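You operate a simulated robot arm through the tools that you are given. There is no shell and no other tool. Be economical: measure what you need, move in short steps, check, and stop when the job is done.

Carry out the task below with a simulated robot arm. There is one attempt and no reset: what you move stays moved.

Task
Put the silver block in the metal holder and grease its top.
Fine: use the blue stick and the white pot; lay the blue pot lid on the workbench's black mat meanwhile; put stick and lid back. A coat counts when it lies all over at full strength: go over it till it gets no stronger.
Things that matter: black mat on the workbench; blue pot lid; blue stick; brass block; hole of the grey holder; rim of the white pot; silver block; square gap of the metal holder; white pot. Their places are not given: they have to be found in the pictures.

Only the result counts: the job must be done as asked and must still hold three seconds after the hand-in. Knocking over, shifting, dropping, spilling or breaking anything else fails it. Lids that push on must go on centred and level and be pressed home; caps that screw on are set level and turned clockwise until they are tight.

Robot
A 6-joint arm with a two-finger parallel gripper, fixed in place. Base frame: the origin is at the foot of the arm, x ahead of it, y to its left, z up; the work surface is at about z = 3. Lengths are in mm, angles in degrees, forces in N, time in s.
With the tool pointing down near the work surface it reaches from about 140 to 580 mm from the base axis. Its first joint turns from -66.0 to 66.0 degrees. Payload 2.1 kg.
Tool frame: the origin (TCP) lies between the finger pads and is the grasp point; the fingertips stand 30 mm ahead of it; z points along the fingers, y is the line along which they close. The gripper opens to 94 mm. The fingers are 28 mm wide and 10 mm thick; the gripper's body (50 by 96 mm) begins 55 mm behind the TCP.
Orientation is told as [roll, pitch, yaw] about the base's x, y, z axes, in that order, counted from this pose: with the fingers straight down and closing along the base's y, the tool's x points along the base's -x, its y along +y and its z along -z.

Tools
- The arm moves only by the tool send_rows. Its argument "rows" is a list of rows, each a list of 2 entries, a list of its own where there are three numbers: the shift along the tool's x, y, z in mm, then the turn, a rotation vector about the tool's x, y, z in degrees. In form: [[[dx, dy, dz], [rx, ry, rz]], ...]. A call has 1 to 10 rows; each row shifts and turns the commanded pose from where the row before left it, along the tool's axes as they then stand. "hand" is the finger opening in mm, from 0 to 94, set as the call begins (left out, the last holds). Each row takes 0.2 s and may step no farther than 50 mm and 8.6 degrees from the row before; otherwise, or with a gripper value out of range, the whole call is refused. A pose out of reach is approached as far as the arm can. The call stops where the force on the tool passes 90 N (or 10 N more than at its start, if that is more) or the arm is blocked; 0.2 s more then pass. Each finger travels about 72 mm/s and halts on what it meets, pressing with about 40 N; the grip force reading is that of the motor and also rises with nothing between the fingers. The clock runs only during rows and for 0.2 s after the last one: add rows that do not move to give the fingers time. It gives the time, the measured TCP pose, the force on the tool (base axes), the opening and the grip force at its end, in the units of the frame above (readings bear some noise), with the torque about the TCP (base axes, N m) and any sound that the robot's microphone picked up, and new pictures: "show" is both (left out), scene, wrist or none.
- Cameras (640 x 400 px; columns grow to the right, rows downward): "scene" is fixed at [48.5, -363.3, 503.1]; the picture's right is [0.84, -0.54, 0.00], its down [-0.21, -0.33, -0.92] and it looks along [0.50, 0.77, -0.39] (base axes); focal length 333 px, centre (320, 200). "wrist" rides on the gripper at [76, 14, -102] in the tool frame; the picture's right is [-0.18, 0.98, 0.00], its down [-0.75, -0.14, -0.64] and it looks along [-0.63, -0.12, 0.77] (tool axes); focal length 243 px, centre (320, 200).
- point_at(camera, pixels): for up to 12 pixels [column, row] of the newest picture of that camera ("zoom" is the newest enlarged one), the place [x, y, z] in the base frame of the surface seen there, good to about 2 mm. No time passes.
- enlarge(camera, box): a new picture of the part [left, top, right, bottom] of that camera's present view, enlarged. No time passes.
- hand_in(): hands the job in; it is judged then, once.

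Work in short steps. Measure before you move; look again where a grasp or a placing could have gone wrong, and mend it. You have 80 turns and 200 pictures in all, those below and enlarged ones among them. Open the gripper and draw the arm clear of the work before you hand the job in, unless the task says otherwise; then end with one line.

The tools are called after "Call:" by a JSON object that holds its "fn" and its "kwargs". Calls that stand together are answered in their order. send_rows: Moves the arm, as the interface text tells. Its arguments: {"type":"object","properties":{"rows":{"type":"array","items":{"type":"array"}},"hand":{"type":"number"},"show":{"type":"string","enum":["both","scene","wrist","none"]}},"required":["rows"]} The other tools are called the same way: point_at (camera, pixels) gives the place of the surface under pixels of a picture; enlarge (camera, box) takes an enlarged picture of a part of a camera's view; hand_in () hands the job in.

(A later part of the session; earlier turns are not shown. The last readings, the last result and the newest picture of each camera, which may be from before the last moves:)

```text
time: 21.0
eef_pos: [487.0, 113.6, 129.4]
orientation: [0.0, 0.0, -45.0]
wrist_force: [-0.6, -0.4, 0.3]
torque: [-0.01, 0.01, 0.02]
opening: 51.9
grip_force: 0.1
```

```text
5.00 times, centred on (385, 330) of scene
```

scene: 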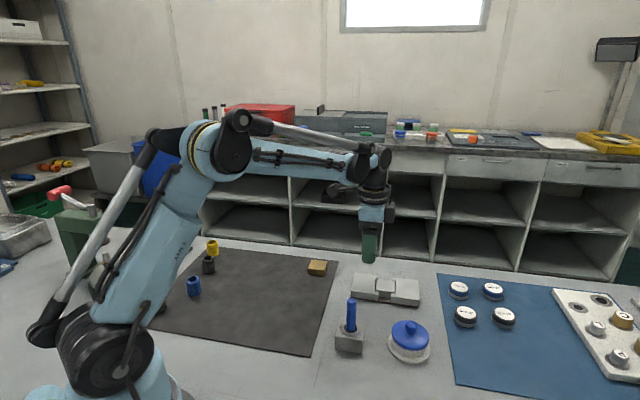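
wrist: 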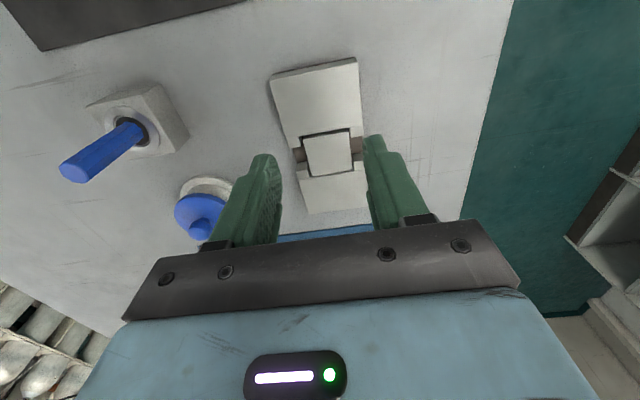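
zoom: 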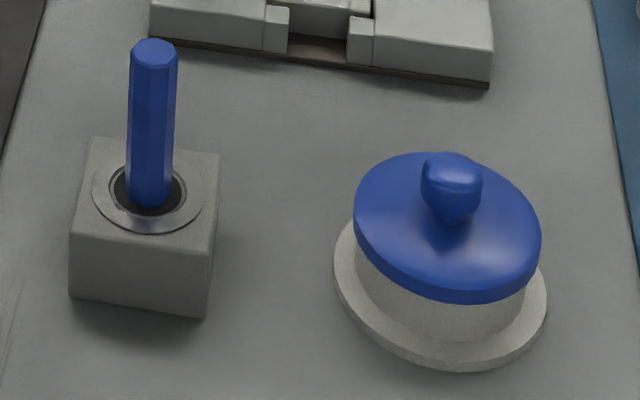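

Call:
{"fn": "point_at", "kwargs": {"camera": "zoom", "pixels": [[452, 158], [425, 185], [479, 190], [452, 185], [452, 212], [357, 215], [538, 240], [420, 158], [450, 292], [340, 265], [543, 300], [440, 250]]}}

Call:
{"fn": "point_at", "kwargs": {"camera": "zoom", "pixels": [[153, 46], [153, 75], [153, 100], [153, 150], [153, 195], [95, 190], [203, 190], [150, 232], [150, 160], [95, 140], [215, 155], [208, 240]]}}

```text
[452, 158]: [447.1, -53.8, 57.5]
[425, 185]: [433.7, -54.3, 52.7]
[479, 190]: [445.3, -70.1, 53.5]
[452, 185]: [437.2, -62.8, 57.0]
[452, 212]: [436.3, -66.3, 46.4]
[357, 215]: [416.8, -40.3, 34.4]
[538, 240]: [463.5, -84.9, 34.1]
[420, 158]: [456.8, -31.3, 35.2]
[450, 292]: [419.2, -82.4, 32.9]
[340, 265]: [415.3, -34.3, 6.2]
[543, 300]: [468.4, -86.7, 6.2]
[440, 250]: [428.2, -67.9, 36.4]
```

```text
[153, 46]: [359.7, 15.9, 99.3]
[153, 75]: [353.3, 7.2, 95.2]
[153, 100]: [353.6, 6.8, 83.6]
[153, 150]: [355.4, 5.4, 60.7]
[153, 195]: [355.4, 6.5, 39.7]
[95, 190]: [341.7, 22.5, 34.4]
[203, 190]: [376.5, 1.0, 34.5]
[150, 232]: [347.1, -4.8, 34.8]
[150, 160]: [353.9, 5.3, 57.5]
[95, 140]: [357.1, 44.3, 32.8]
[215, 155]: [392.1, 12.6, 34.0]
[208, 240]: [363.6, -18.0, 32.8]
```

Lid/knob centre is around (442,-59), knob top z 57, lid plate ~z 36. I move above the knob keeping the yaw.

Call:
{"fn": "send_rows", "kwargs": {"rows": [[[-22.5, -38.5, 0], [0, 0, 0]], [[-22.5, -38.5, 0], [0, 0, 0]], [[-22.5, -38.5, 0], [0, 0, 0]], [[-22.5, -38.5, 0], [0, 0, 0]], [[0, 0, 0], [0, 0, 0]]], "show": "wrist", "hand": 50}}

Call:
{"fn": "enlarge", "kwargs": {"camera": "wrist", "box": [220, 60, 420, 185]}}

```text
time: 22.2
eef_pos: [439.9, -61.3, 127.1]
orientation: [0.0, 0.0, -45.1]
wrist_force: [0.4, -0.2, -0.8]
torque: [0.0, 0.03, -0.05]
opening: 49.9
grip_force: 0.1
```

wrist: 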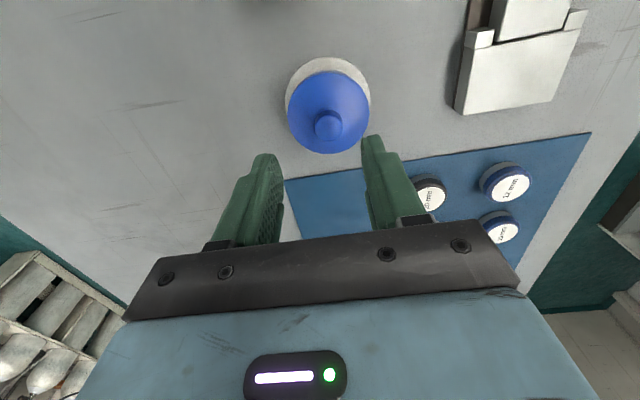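

```text
3.20 times, centred on (320, 122) of wrist
```

zoom: 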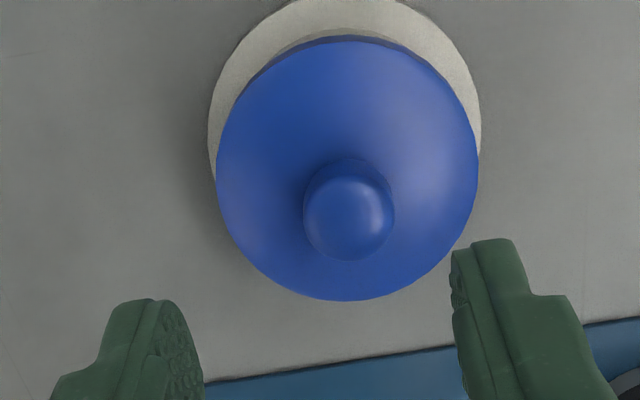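

The knob at zoom (349,209) is about 7 mm off in tool y and ~1 in x. I correct and go down to z≈85, then check.

Call:
{"fn": "send_rows", "kwargs": {"rows": [[[1, 7, 0], [0, 0, 0]], [[0, 0, 30], [0, 0, 0]], [[0, 0, 10], [0, 0, 0]], [[0, 0, 0], [0, 0, 0]]]}}

Call:
{"fn": "enlarge", "kwargs": {"camera": "wrist", "box": [220, 80, 420, 205]}}

Call:
{"fn": "enlarge", "kwargs": {"camera": "scene", "box": [370, 280, 450, 370]}}

```text
time: 23.2
eef_pos: [444.1, -54.9, 85.6]
orientation: [0.1, 0.0, -44.9]
wrist_force: [-0.8, -0.4, 0.3]
torque: [0.0, 0.04, 0.01]
opening: 49.8
grip_force: 0.0
```

scene: 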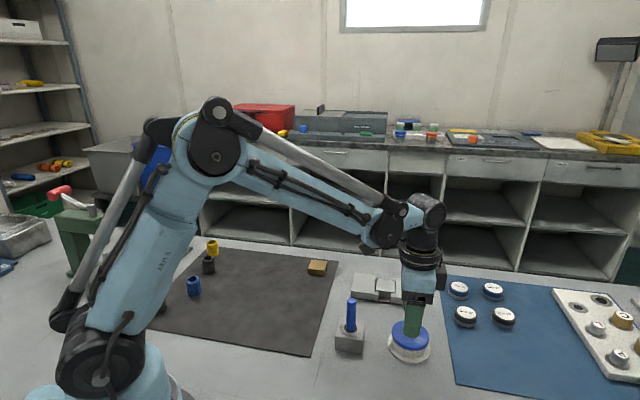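
wrist: 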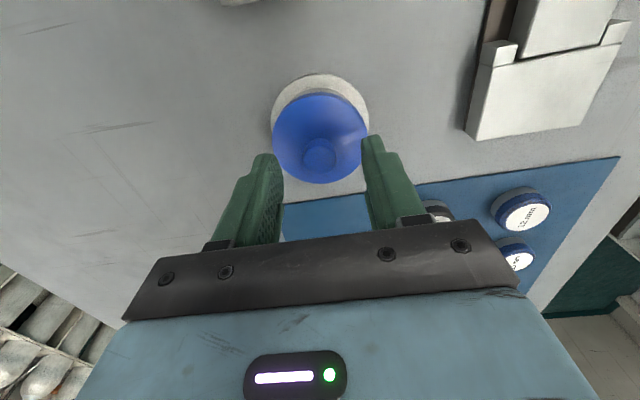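

```text
3.20 times, centred on (320, 142) of wrist
```

zoom: 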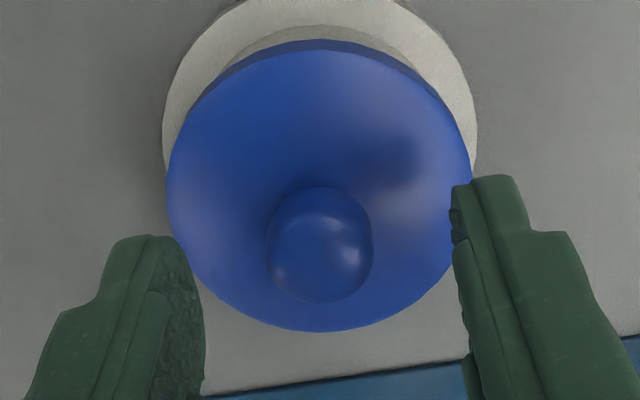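

```text
4.44 times, centred on (410, 325) of scene
```

zoom: 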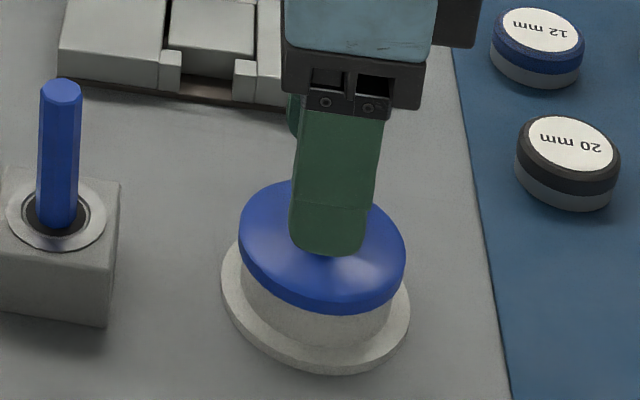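

Centred on the knob (319.7,156.6 vs 320,155.3). I go down to z≈72 and close.

Call:
{"fn": "send_rows", "kwargs": {"rows": [[[0, 0, 8], [0, 0, 0]], [[0, 0, 5.5], [0, 0, 0]], [[0, 0, 0], [0, 0, 0]]], "show": "none"}}

Call:
{"fn": "send_rows", "kwargs": {"rows": [[[0, 0, 0], [0, 0, 0]], [[0, 0, 0], [0, 0, 0]], [[0, 0, 0], [0, 0, 0]]], "hand": 8}}

```text
time: 24.0
eef_pos: [445.2, -53.0, 74.1]
orientation: [-0.1, 0.1, -45.0]
wrist_force: [-0.2, 1.1, -0.4]
torque: [0.0, -0.02, 0.0]
opening: 50.1
grip_force: 0.0
```

```text
time: 24.8
eef_pos: [444.8, -52.7, 74.5]
orientation: [0.0, 0.0, -44.9]
wrist_force: [-7.1, -5.4, 1.6]
torque: [-0.31, 0.34, -0.02]
opening: 19.1
grip_force: 40.5
```

scene: 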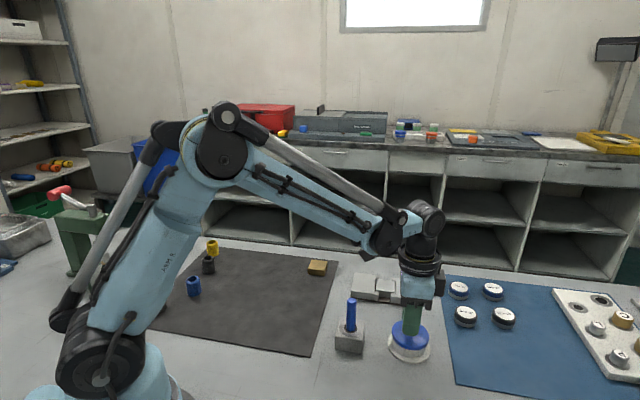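
wrist: 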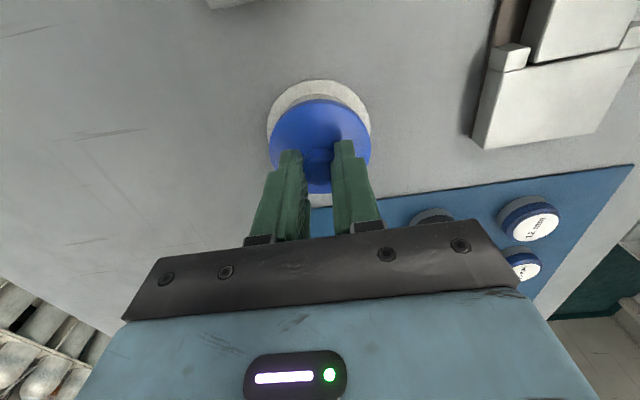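

Knob gripped at 19.1 mm with ~9 N side load; I ease -1 mm in tool y and lift slowly, checking that the pot stays.

Call:
{"fn": "send_rows", "kwargs": {"rows": [[[0, -1, 0], [0, 0, 0]], [[0, 0, -2], [0, 0, 0]], [[0, 0, -3], [0, 0, 0]], [[0, 0, -5], [0, 0, 0]], [[0, 0, -5], [0, 0, 0]], [[0, 0, 0], [0, 0, 0]]]}}

Call:
{"fn": "enlarge", "kwargs": {"camera": "scene", "box": [370, 280, 450, 370]}}

```text
time: 26.2
eef_pos: [444.5, -54.5, 89.8]
orientation: [0.0, 0.1, -45.0]
wrist_force: [0.1, -0.2, -0.9]
torque: [-0.01, 0.0, 0.04]
opening: 19.0
grip_force: 39.7
```

scene: 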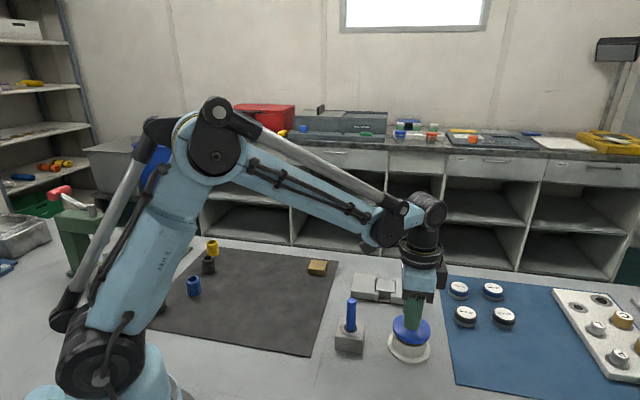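
wrist: 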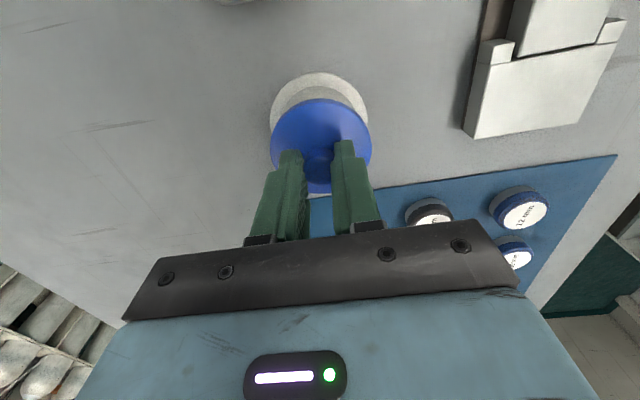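

```text
4.44 times, centred on (410, 325) of scene
```

zoom: 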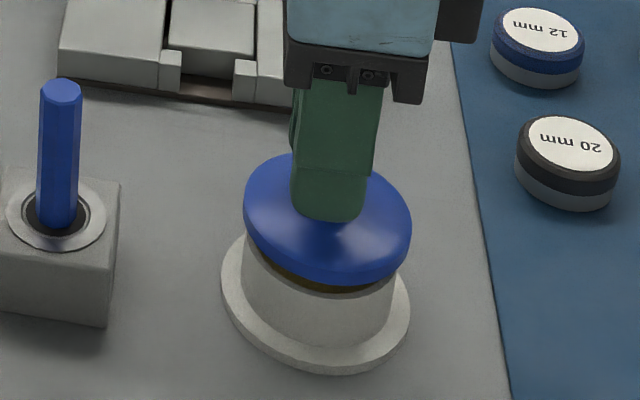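

The lid is off, pot unmoved. I raise it and carry it to a free spot on the black mat at about (350,165).

Call:
{"fn": "send_rows", "kwargs": {"rows": [[[0, 0, -25], [0, 0, 0]], [[0, 0, -25], [0, 0, 0]], [[37.1, 14.7, 0], [0, 0, 0]], [[37.1, 14.7, 0], [0, 0, 0]], [[37.1, 14.7, 0], [0, 0, 0]], [[37.1, 14.7, 0], [0, 0, 0]], [[37.1, 14.7, 0], [0, 0, 0]], [[37.1, 14.7, 0], [0, 0, 0]], [[0, 0, 30], [0, 0, 0]], [[0, 0, 0], [0, 0, 0]]]}}

```text
time: 28.4
eef_pos: [350.5, 166.5, 110.1]
orientation: [0.0, -0.1, -45.0]
wrist_force: [0.0, 1.6, 1.1]
torque: [0.01, -0.05, -0.04]
opening: 19.2
grip_force: 40.0
```

scene: 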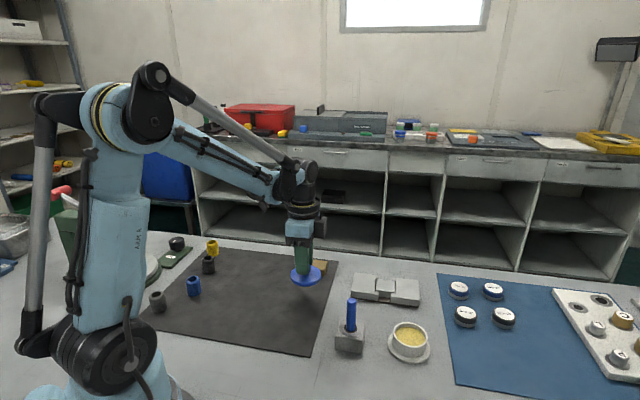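
wrist: 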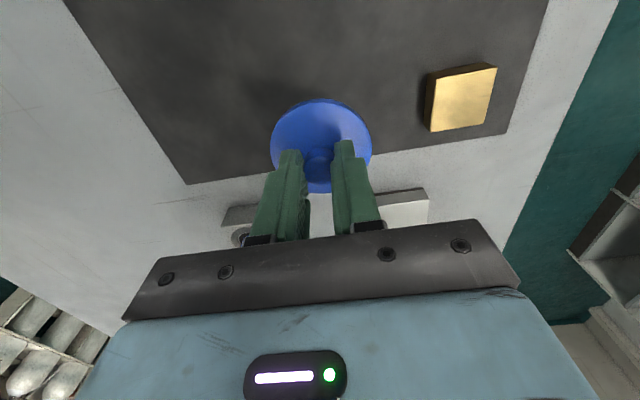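

I check the mat's edge near this spot.

Call:
{"fn": "point_at", "kwargs": {"camera": "scene", "pixels": [[336, 264], [328, 290], [320, 318], [310, 352]]}}

```text
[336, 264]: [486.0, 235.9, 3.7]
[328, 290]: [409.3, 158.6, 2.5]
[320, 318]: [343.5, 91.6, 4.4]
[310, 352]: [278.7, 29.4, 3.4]
```

46 mm to the mat's edge – fine. I lower, slowly near the mat.

Call:
{"fn": "send_rows", "kwargs": {"rows": [[[0, 0, 30], [0, 0, 0]], [[0, 0, 18], [0, 0, 0]], [[0, 0, 0], [0, 0, 0]]], "show": "scene"}}

Call:
{"fn": "enlarge", "kwargs": {"camera": "scene", "box": [270, 230, 350, 310]}}

```text
time: 29.2
eef_pos: [349.1, 167.5, 62.7]
orientation: [0.1, 0.0, -45.0]
wrist_force: [0.7, 1.0, -1.1]
torque: [0.03, -0.01, 0.03]
opening: 19.0
grip_force: 39.6
```

scene: 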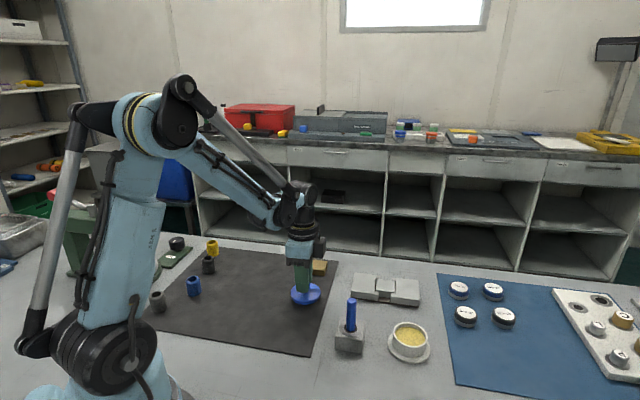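

```text
5.00 times, centred on (310, 270) of scene
```

zoom: 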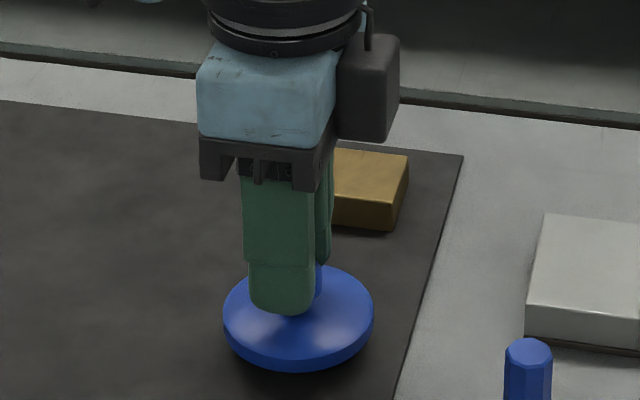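

Lid is level and a few mm above the mat; I step down gently.

Call:
{"fn": "send_rows", "kwargs": {"rows": [[[0, 0, 3], [0, 0, 0]], [[0, 0, 3], [0, 0, 0]], [[0, 0, 0], [0, 0, 0]]], "show": "none"}}

Call:
{"fn": "enlarge", "kwargs": {"camera": "scene", "box": [280, 270, 330, 315]}}

```text
time: 30.0
eef_pos: [351.2, 167.2, 54.6]
orientation: [0.0, 0.0, -45.0]
wrist_force: [-0.2, -0.1, -0.2]
torque: [-0.02, -0.01, -0.03]
opening: 19.1
grip_force: 39.9
```

```text
8.89 times, centred on (305, 292) of scene
```

zoom: 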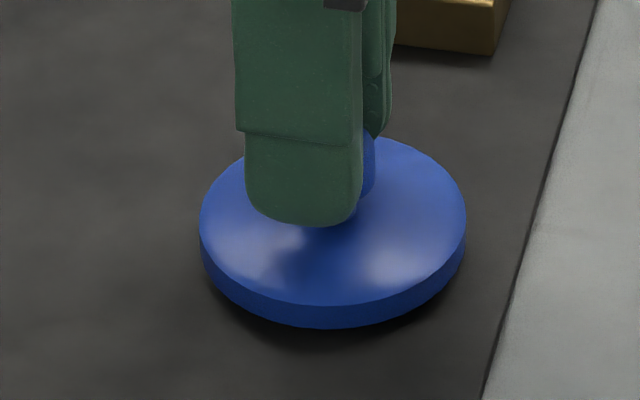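

Still slightly above; I continue in small steps.

Call:
{"fn": "send_rows", "kwargs": {"rows": [[[0, 0, 2], [0, 0, 0]], [[0, 0, 2], [0, 0, 0]], [[0, 0, 0], [0, 0, 0]]], "show": "none"}}

Call:
{"fn": "enlarge", "kwargs": {"camera": "scene", "box": [280, 270, 330, 315]}}

```text
time: 30.8
eef_pos: [349.9, 166.0, 52.2]
orientation: [0.0, 0.1, -44.9]
wrist_force: [0.2, -0.4, -0.1]
torque: [0.01, 0.0, 0.01]
opening: 19.1
grip_force: 39.7
```

```text
8.89 times, centred on (305, 292) of scene
```

zoom: 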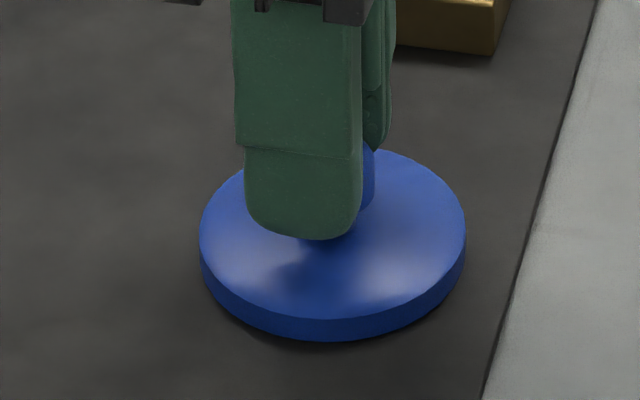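

Call:
{"fn": "send_rows", "kwargs": {"rows": [[[0, 0, 1.5], [0, 0, 0]], [[0, 0, 1.5], [0, 0, 0]], [[0, 0, 0], [0, 0, 0]]], "show": "none"}}

```text
time: 31.6
eef_pos: [350.0, 166.2, 49.3]
orientation: [-0.2, 0.1, -45.0]
wrist_force: [-6.4, -9.0, 34.2]
torque: [-0.12, -0.05, -0.02]
opening: 19.2
grip_force: 39.8
```

Contact at z≈49.5 (34 N). I ease off 1 mm, open and lift away.

Call:
{"fn": "send_rows", "kwargs": {"rows": [[[0, 0, -1.2], [0, 0, 0]], [[0, 0, 0], [0, 0, 0]]], "show": "none"}}

Call:
{"fn": "send_rows", "kwargs": {"rows": [[[0, 0, 0], [0, 0, 0]], [[0, 0, 0], [0, 0, 0]], [[0, 0, -20], [0, 0, 0]], [[0, 0, -40], [0, 0, 0]], [[0, 0, -40], [0, 0, 0]], [[0, 0, 0], [0, 0, 0]]], "hand": 42}}

```text
time: 32.2
eef_pos: [349.8, 165.8, 50.0]
orientation: [0.3, 0.1, -44.9]
wrist_force: [-1.1, 0.6, 1.3]
torque: [-0.01, 0.08, -0.03]
opening: 18.8
grip_force: 40.0
```

```text
time: 33.6
eef_pos: [351.7, 167.3, 151.1]
orientation: [0.0, 0.1, -45.0]
wrist_force: [-0.2, -0.6, -0.1]
torque: [-0.01, 0.01, 0.02]
opening: 41.6
grip_force: 0.1
```

scene: 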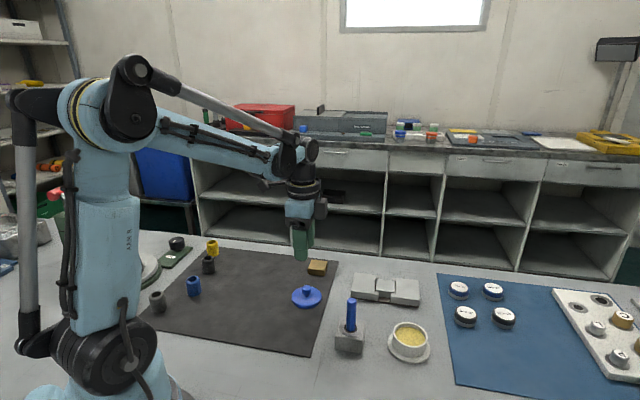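
wrist: 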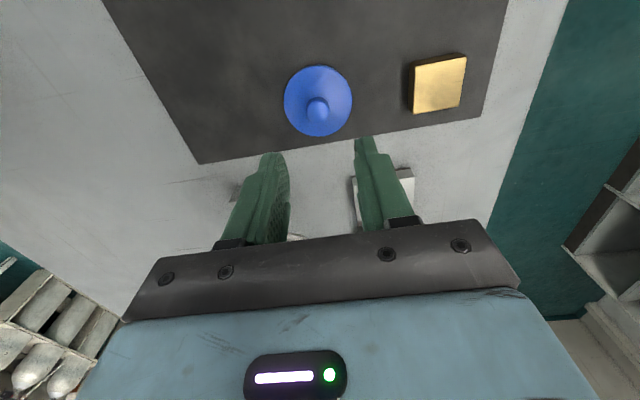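

Lid lies on the mat. Next the stick at about (359.5,13.5): I move above it at z≈151 (tips 121, stick top 99.5).

Call:
{"fn": "send_rows", "kwargs": {"rows": [[[-28.5, -25.8, 0], [0, 0, 0]], [[-28.5, -25.8, 0], [0, 0, 0]], [[-28.5, -25.8, 0], [0, 0, 0]], [[-28.5, -25.8, 0], [0, 0, 0]], [[0, 0, 0], [0, 0, 0]]]}}

Call:
{"fn": "enlarge", "kwargs": {"camera": "wrist", "box": [250, 70, 410, 190]}}

Call:
{"fn": "enlarge", "kwargs": {"camera": "scene", "box": [330, 290, 440, 370]}}

```text
time: 34.8
eef_pos: [360.2, 14.9, 151.6]
orientation: [0.0, 0.0, -45.0]
wrist_force: [0.6, 0.7, 0.4]
torque: [0.03, -0.01, -0.01]
opening: 42.2
grip_force: 0.1
```

scene: 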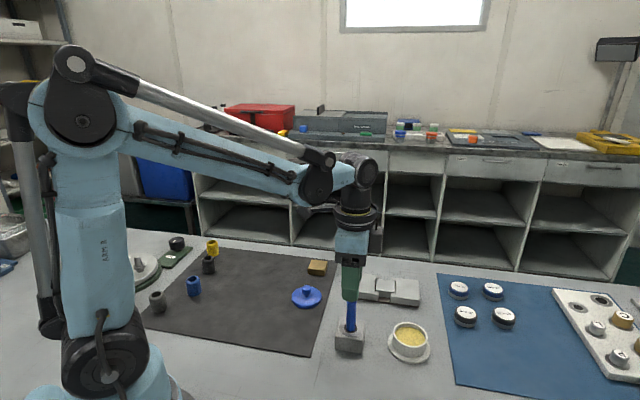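
wrist: 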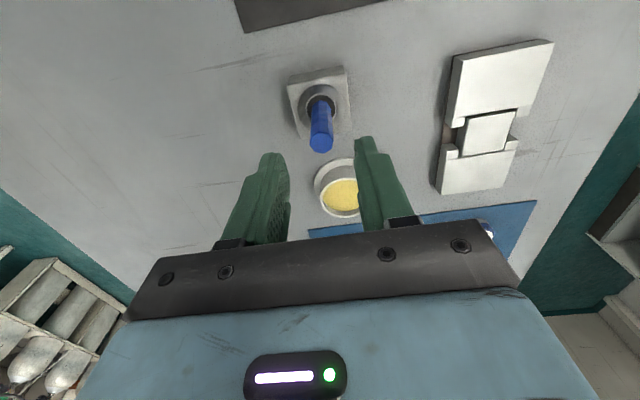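

```text
3.33 times, centred on (330, 130) of wrist
```

zoom: 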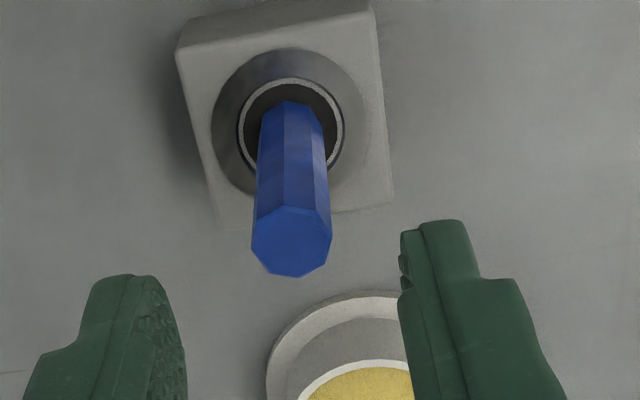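

```text
5.00 times, centred on (385, 330) of scene
```

zoom: 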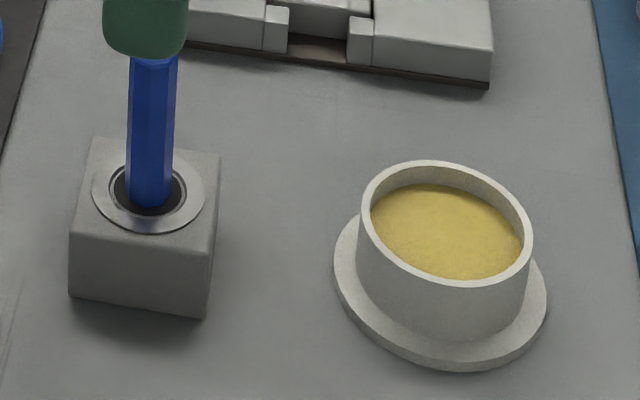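

The octagonal stick's top (321.4,142) is within ~1 mm of the axis. I descend to TCP z≈85.

Call:
{"fn": "send_rows", "kwargs": {"rows": [[[0.4, 1, 15], [0, 0, 0]], [[0, 0, 20], [0, 0, 0]], [[0, 0, 0], [0, 0, 0]]], "show": "wrist"}}

Call:
{"fn": "enlarge", "kwargs": {"camera": "wrist", "box": [250, 70, 410, 190]}}

```text
time: 35.6
eef_pos: [360.4, 14.7, 115.2]
orientation: [-0.1, 0.0, -45.0]
wrist_force: [-0.8, 0.3, 0.5]
torque: [-0.01, -0.02, 0.02]
opening: 41.7
grip_force: 0.2
```

wrist: 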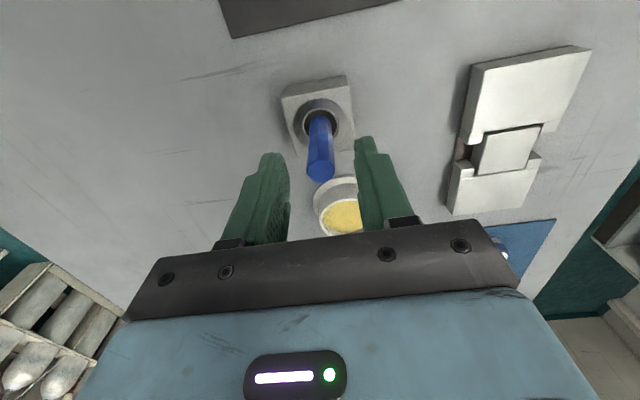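

```text
3.33 times, centred on (330, 130) of wrist
```

zoom: 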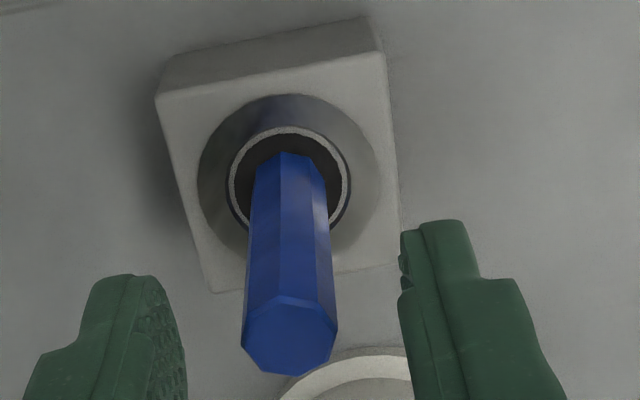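

Still aligned. Down 30 mm and close.

Call:
{"fn": "send_rows", "kwargs": {"rows": [[[0, 0.5, 15], [0, 0, 0]], [[0, 0, 15], [0, 0, 0]], [[0, 0, 0], [0, 0, 0]]], "show": "none"}}

Call:
{"fn": "send_rows", "kwargs": {"rows": [[[0, 0, 0], [0, 0, 0]], [[0, 0, 0], [0, 0, 0]], [[0, 0, 0], [0, 0, 0]]], "hand": 4}}

Call:
{"fn": "enlarge", "kwargs": {"camera": "scene", "box": [310, 270, 400, 360]}}

```text
time: 36.4
eef_pos: [360.4, 14.3, 83.7]
orientation: [0.0, 0.0, -45.0]
wrist_force: [0.0, -0.6, -1.5]
torque: [0.0, 0.0, 0.0]
opening: 42.1
grip_force: 0.1
```

```text
time: 37.2
eef_pos: [360.8, 13.0, 85.5]
orientation: [0.0, 0.0, -45.0]
wrist_force: [-0.4, -0.3, -0.2]
torque: [0.02, 0.0, 0.02]
opening: 15.2
grip_force: 39.5
```

scene: 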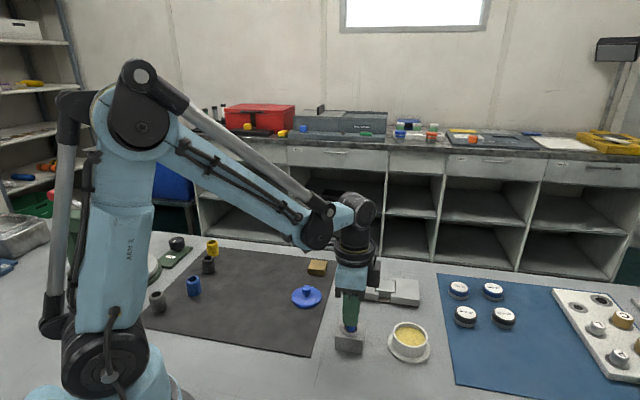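
wrist: 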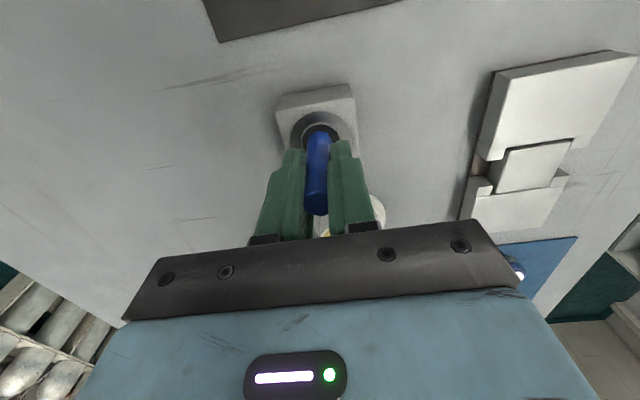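

```text
4.44 times, centred on (355, 315) of scene
```

zoom: 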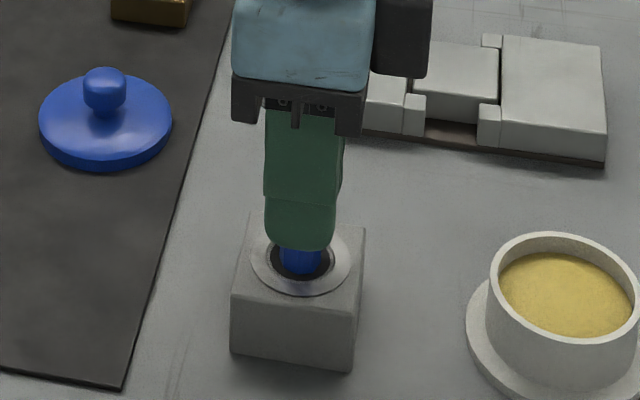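

Stick gripped (15.2 mm, no side load) at TCP (360.5,13.7,84.7). I lift straight up.

Call:
{"fn": "send_rows", "kwargs": {"rows": [[[0, 0, -5], [0, 0, 0]], [[0, 0, -15], [0, 0, 0]], [[0, 0, -20], [0, 0, 0]], [[0, 0, -20], [0, 0, 0]], [[0, 0, -20], [0, 0, 0]], [[0, 0, 0], [0, 0, 0]]]}}

Call:
{"fn": "enlarge", "kwargs": {"camera": "scene", "box": [310, 240, 440, 360]}}

```text
time: 38.6
eef_pos: [360.5, 13.3, 163.8]
orientation: [0.0, -0.1, -45.0]
wrist_force: [0.0, 0.1, -0.1]
torque: [-0.04, 0.04, 0.0]
opening: 15.1
grip_force: 39.6
```

scene: 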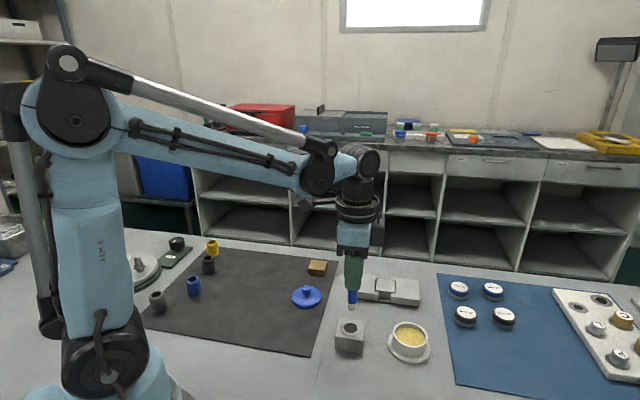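
wrist: 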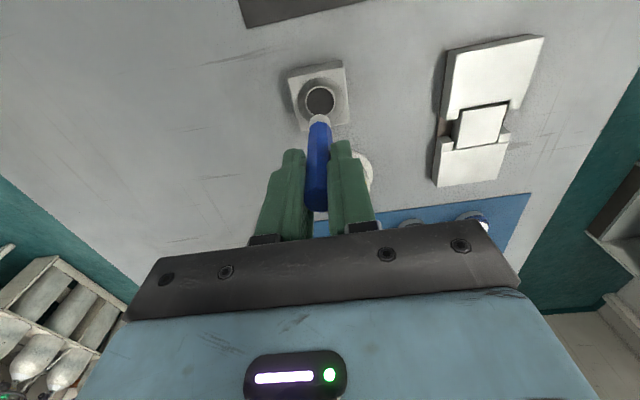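

```text
3.33 times, centred on (375, 300) of scene
```

zoom: 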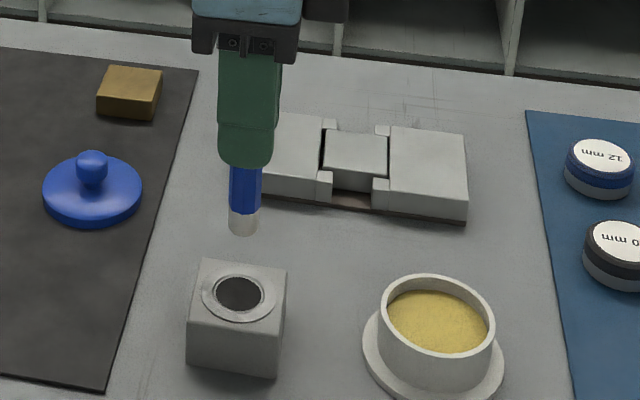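

The stick carries a whitish pad at its end. I measure the pad, the pot's rim/grease and the hole.

Call:
{"fn": "point_at", "kwargs": {"camera": "zoom", "pixels": [[243, 232], [243, 220], [243, 207], [243, 175], [230, 222], [257, 222], [382, 302], [490, 322], [437, 318], [436, 282], [428, 352], [239, 292]]}}

Call:
{"fn": "enlarge", "kwargs": {"camera": "scene", "box": [335, 285, 375, 325]}}

```text
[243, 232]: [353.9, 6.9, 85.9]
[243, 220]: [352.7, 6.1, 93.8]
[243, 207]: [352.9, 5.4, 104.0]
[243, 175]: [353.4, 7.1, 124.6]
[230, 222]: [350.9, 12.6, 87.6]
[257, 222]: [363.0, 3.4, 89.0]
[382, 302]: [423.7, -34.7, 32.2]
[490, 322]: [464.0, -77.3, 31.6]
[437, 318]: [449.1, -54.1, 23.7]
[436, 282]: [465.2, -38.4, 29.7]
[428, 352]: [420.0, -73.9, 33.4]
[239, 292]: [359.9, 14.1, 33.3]
```

```text
10.00 times, centred on (355, 305) of scene
```

zoom: 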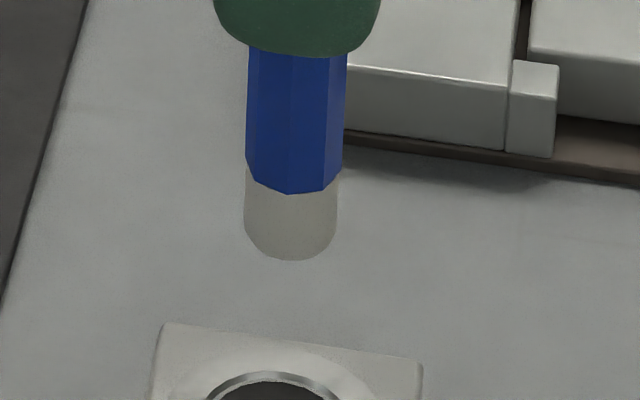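

Pad bottom hangs ~79 mm below the TCP; grease level is z≈24, rim z≈32, pot centre ≈(444,-55). I move over the pot.

Call:
{"fn": "send_rows", "kwargs": {"rows": [[[-35.8, 3.6, 0], [0, 0, 0]], [[-35.8, 3.6, 0], [0, 0, 0]], [[-35.8, 3.6, 0], [0, 0, 0]], [[0, 0, 35], [0, 0, 0]], [[0, 0, 0], [0, 0, 0]]]}}

Call:
{"fn": "enlarge", "kwargs": {"camera": "scene", "box": [370, 280, 450, 370]}}

```text
time: 39.8
eef_pos: [444.2, -52.3, 127.9]
orientation: [0.0, 0.0, -45.0]
wrist_force: [-0.9, 0.1, -0.6]
torque: [-0.02, 0.01, -0.01]
opening: 15.2
grip_force: 39.4
```

scene: 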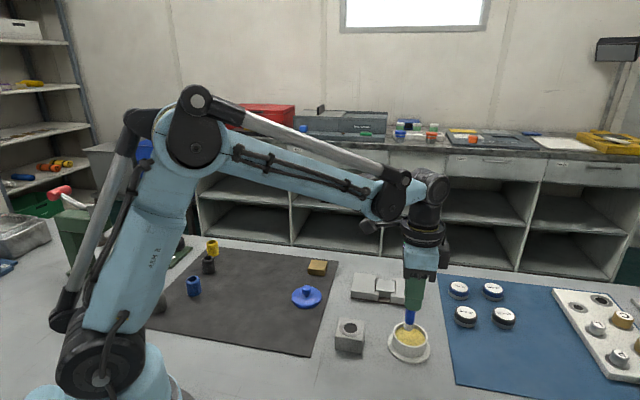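
wrist: 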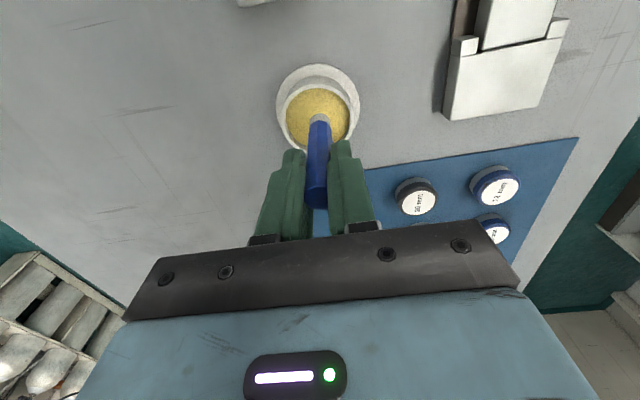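

```text
4.44 times, centred on (410, 325) of scene
```

zoom: 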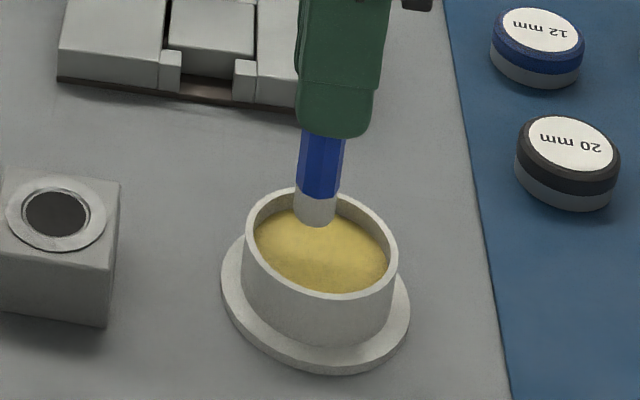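

The stick is over the pot's middle. I dip about 5 mm into the grease, dwell and come up.

Call:
{"fn": "send_rows", "kwargs": {"rows": [[[0, 0, 15], [0, 0, 0]], [[0, 0, 10], [0, 0, 0]], [[0, 0, 5], [0, 0, 0]], [[0, 0, 0], [0, 0, 0]]], "show": "scene"}}

Call:
{"fn": "enlarge", "kwargs": {"camera": "scene", "box": [370, 280, 450, 370]}}

```text
time: 40.8
eef_pos: [443.9, -53.7, 100.5]
orientation: [0.2, 0.0, -44.9]
wrist_force: [8.0, 7.7, 32.9]
torque: [0.62, -0.61, 0.04]
opening: 15.6
grip_force: 39.7
```

scene: 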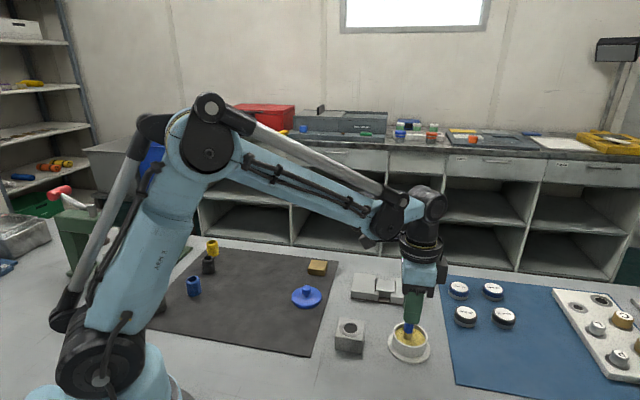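

```text
4.44 times, centred on (410, 325) of scene
```

zoom: 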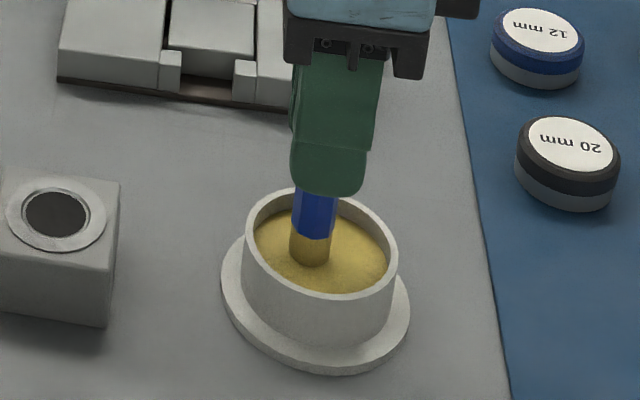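

33 N: the pad presses on the grease and has turned yellow. I lift out and check the stick.

Call:
{"fn": "send_rows", "kwargs": {"rows": [[[0, 0, -3], [0, 0, 0]], [[0, 0, -10], [0, 0, 0]], [[0, 0, -25], [0, 0, 0]], [[0, 0, -25], [0, 0, 0]], [[0, 0, 0], [0, 0, 0]]]}}

Call:
{"fn": "enlarge", "kwargs": {"camera": "scene", "box": [370, 260, 450, 370]}}

```text
time: 42.0
eef_pos: [442.9, -54.7, 160.9]
orientation: [0.0, 0.0, -45.0]
wrist_force: [-0.5, 0.2, -0.7]
torque: [0.0, 0.01, 0.0]
opening: 15.5
grip_force: 40.1
```

scene: 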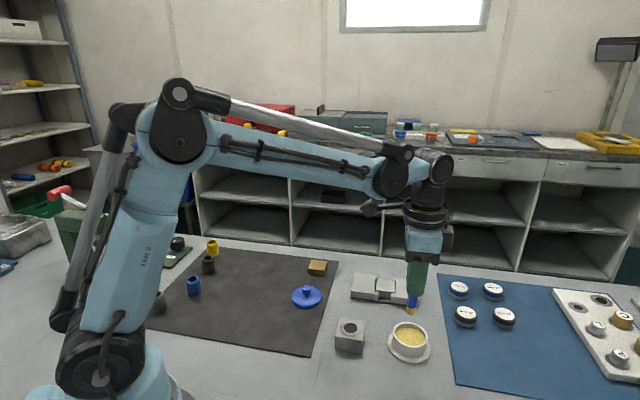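
wrist: 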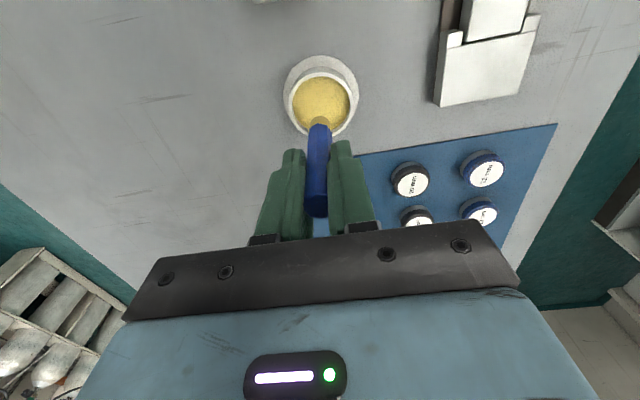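

```text
3.64 times, centred on (410, 315) of scene
```

zoom: 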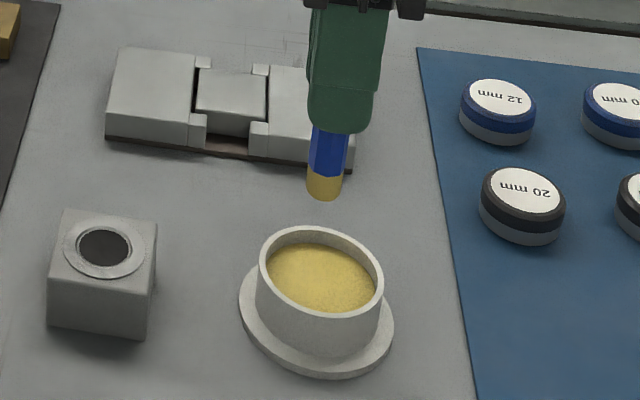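

Pad is loaded with grease. I measure the pad's bottom relative to the TCP again.

Call:
{"fn": "point_at", "kwargs": {"camera": "zoom", "pixels": [[322, 196], [323, 190], [323, 180], [309, 185], [341, 190], [325, 150], [325, 140]]}}

Call:
{"fn": "enlarge", "kwargs": {"camera": "wrist", "box": [270, 90, 370, 230]}}

```text
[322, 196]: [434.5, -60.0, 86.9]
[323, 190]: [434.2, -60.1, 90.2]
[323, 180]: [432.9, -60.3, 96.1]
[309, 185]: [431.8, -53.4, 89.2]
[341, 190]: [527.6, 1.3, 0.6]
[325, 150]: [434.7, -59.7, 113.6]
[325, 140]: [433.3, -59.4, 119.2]
```

```text
2.86 times, centred on (320, 160) of wrist
```

zoom: 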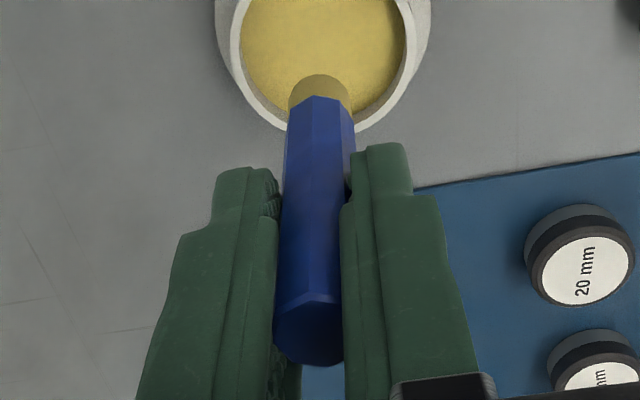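

The pad's bottom is now ~75–78 mm below the TCP. I move over the block's centre (517.7,85.3) and lower to about z 112.

Call:
{"fn": "send_rows", "kwargs": {"rows": [[[11.5, 37.9, 0], [0, 0, 0]], [[11.5, 37.9, 0], [0, 0, 0]], [[11.5, 37.9, 0], [0, 0, 0]], [[11.5, 37.9, 0], [0, 0, 0]], [[0, 0, 30], [0, 0, 0]], [[0, 0, 15], [0, 0, 0]], [[0, 0, 0], [0, 0, 0]]]}}

Call:
{"fn": "enlarge", "kwargs": {"camera": "scene", "box": [345, 252, 425, 312]}}

Call:
{"fn": "enlarge", "kwargs": {"camera": "wrist", "box": [260, 60, 380, 160]}}

```text
time: 43.6
eef_pos: [517.5, 82.7, 116.0]
orientation: [0.0, 0.0, -45.1]
wrist_force: [0.5, -0.3, -0.5]
torque: [0.01, 0.06, 0.01]
opening: 15.3
grip_force: 39.8
```

scene: 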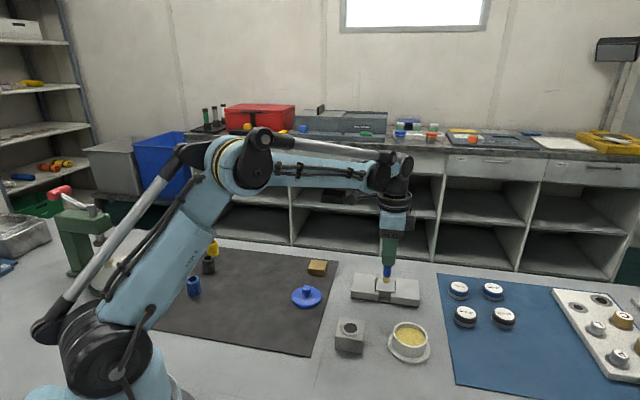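
wrist: 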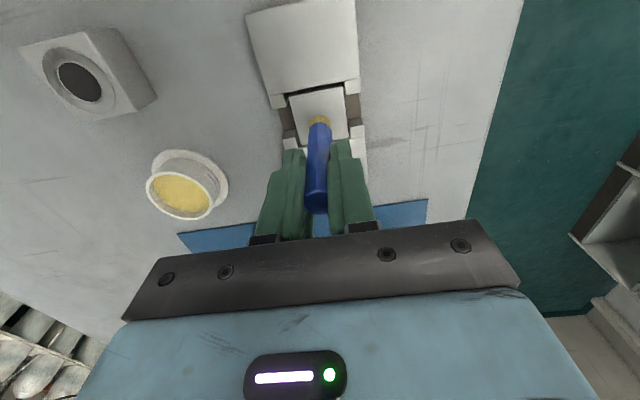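

```text
6.67 times, centred on (385, 282) of scene
```

zoom: 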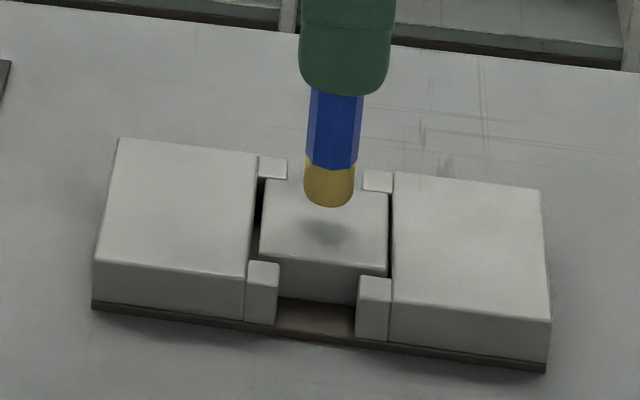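

```text
4.00 times, centred on (320, 110) of wrist
```

zoom: 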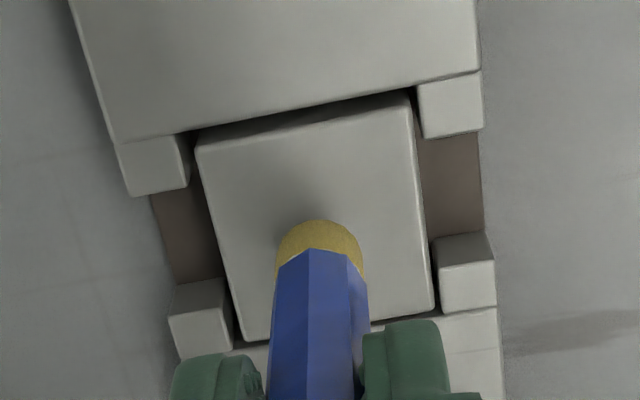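

The block's centre coincides with the axis within ~1 mm. I lower until the pad touches.

Call:
{"fn": "send_rows", "kwargs": {"rows": [[[0, 0, 8], [0, 0, 0]], [[0, 0, 5], [0, 0, 0]], [[0, 0, 1], [0, 0, 0]], [[0, 0, 0], [0, 0, 0]]], "show": "none"}}

Call:
{"fn": "enlarge", "kwargs": {"camera": "scene", "box": [345, 252, 425, 312]}}

```text
time: 44.6
eef_pos: [518.1, 85.2, 103.4]
orientation: [0.1, -0.1, -45.0]
wrist_force: [0.5, -0.4, 2.3]
torque: [0.06, -0.09, 0.0]
opening: 15.2
grip_force: 39.9
```

```text
6.67 times, centred on (385, 282) of scene
```

zoom: 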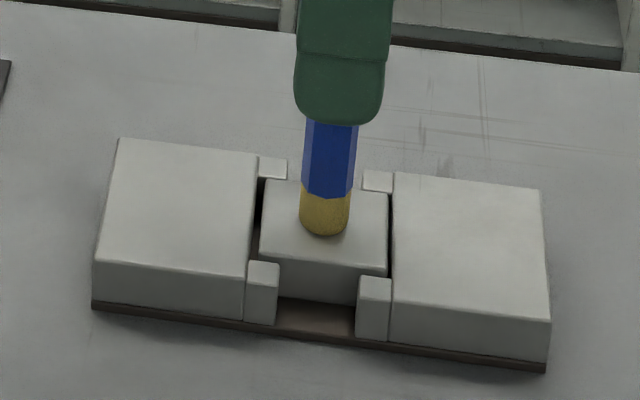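

Contact at z≈103.4 (2 N). I press 0.5 mm more and make a first stroke along tool x to see the effect.

Call:
{"fn": "send_rows", "kwargs": {"rows": [[[0, 0, 0.5], [0, 0, 0]], [[7, 0, 0], [0, 0, 0]], [[7, 0, 0], [0, 0, 0]], [[-7, 0, 0], [0, 0, 0]], [[-7, 0, 0], [0, 0, 0]], [[-7, 0, 0], [0, 0, 0]], [[-7, 0, 0], [0, 0, 0]], [[0, 0, 0], [0, 0, 0]]]}}

Call:
{"fn": "enlarge", "kwargs": {"camera": "scene", "box": [345, 252, 425, 312]}}

Call:
{"fn": "enlarge", "kwargs": {"camera": "wrist", "box": [260, 60, 380, 160]}}

```text
time: 46.4
eef_pos: [527.3, 73.4, 104.5]
orientation: [0.0, 0.1, -45.0]
wrist_force: [1.0, 0.6, 0.7]
torque: [0.12, 0.03, -0.01]
opening: 15.4
grip_force: 40.2
```

scene: 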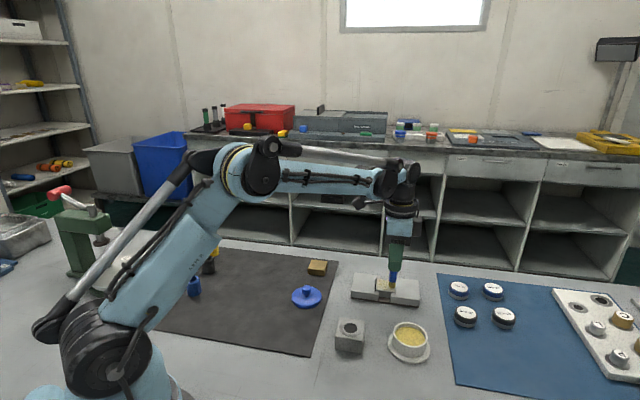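
wrist: 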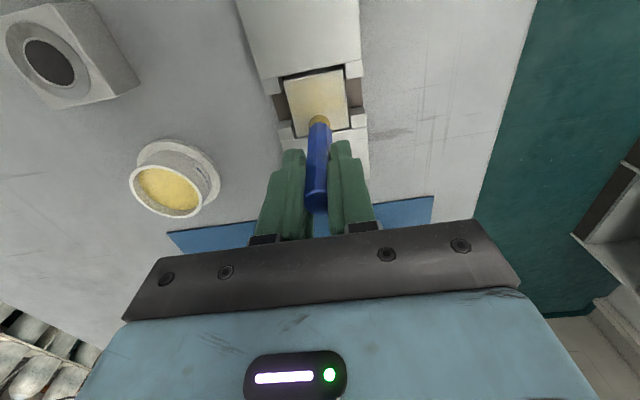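

```text
6.67 times, centred on (385, 282) of scene
```

zoom: 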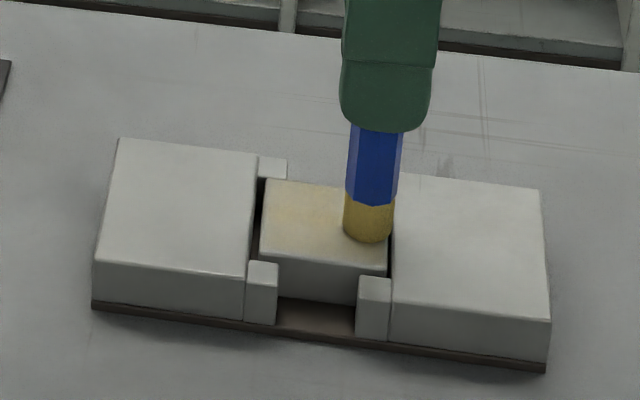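

```text
4.00 times, centred on (320, 110) of wrist
```

zoom: 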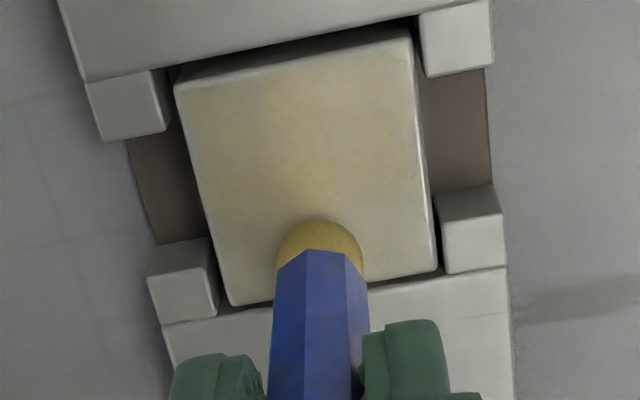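

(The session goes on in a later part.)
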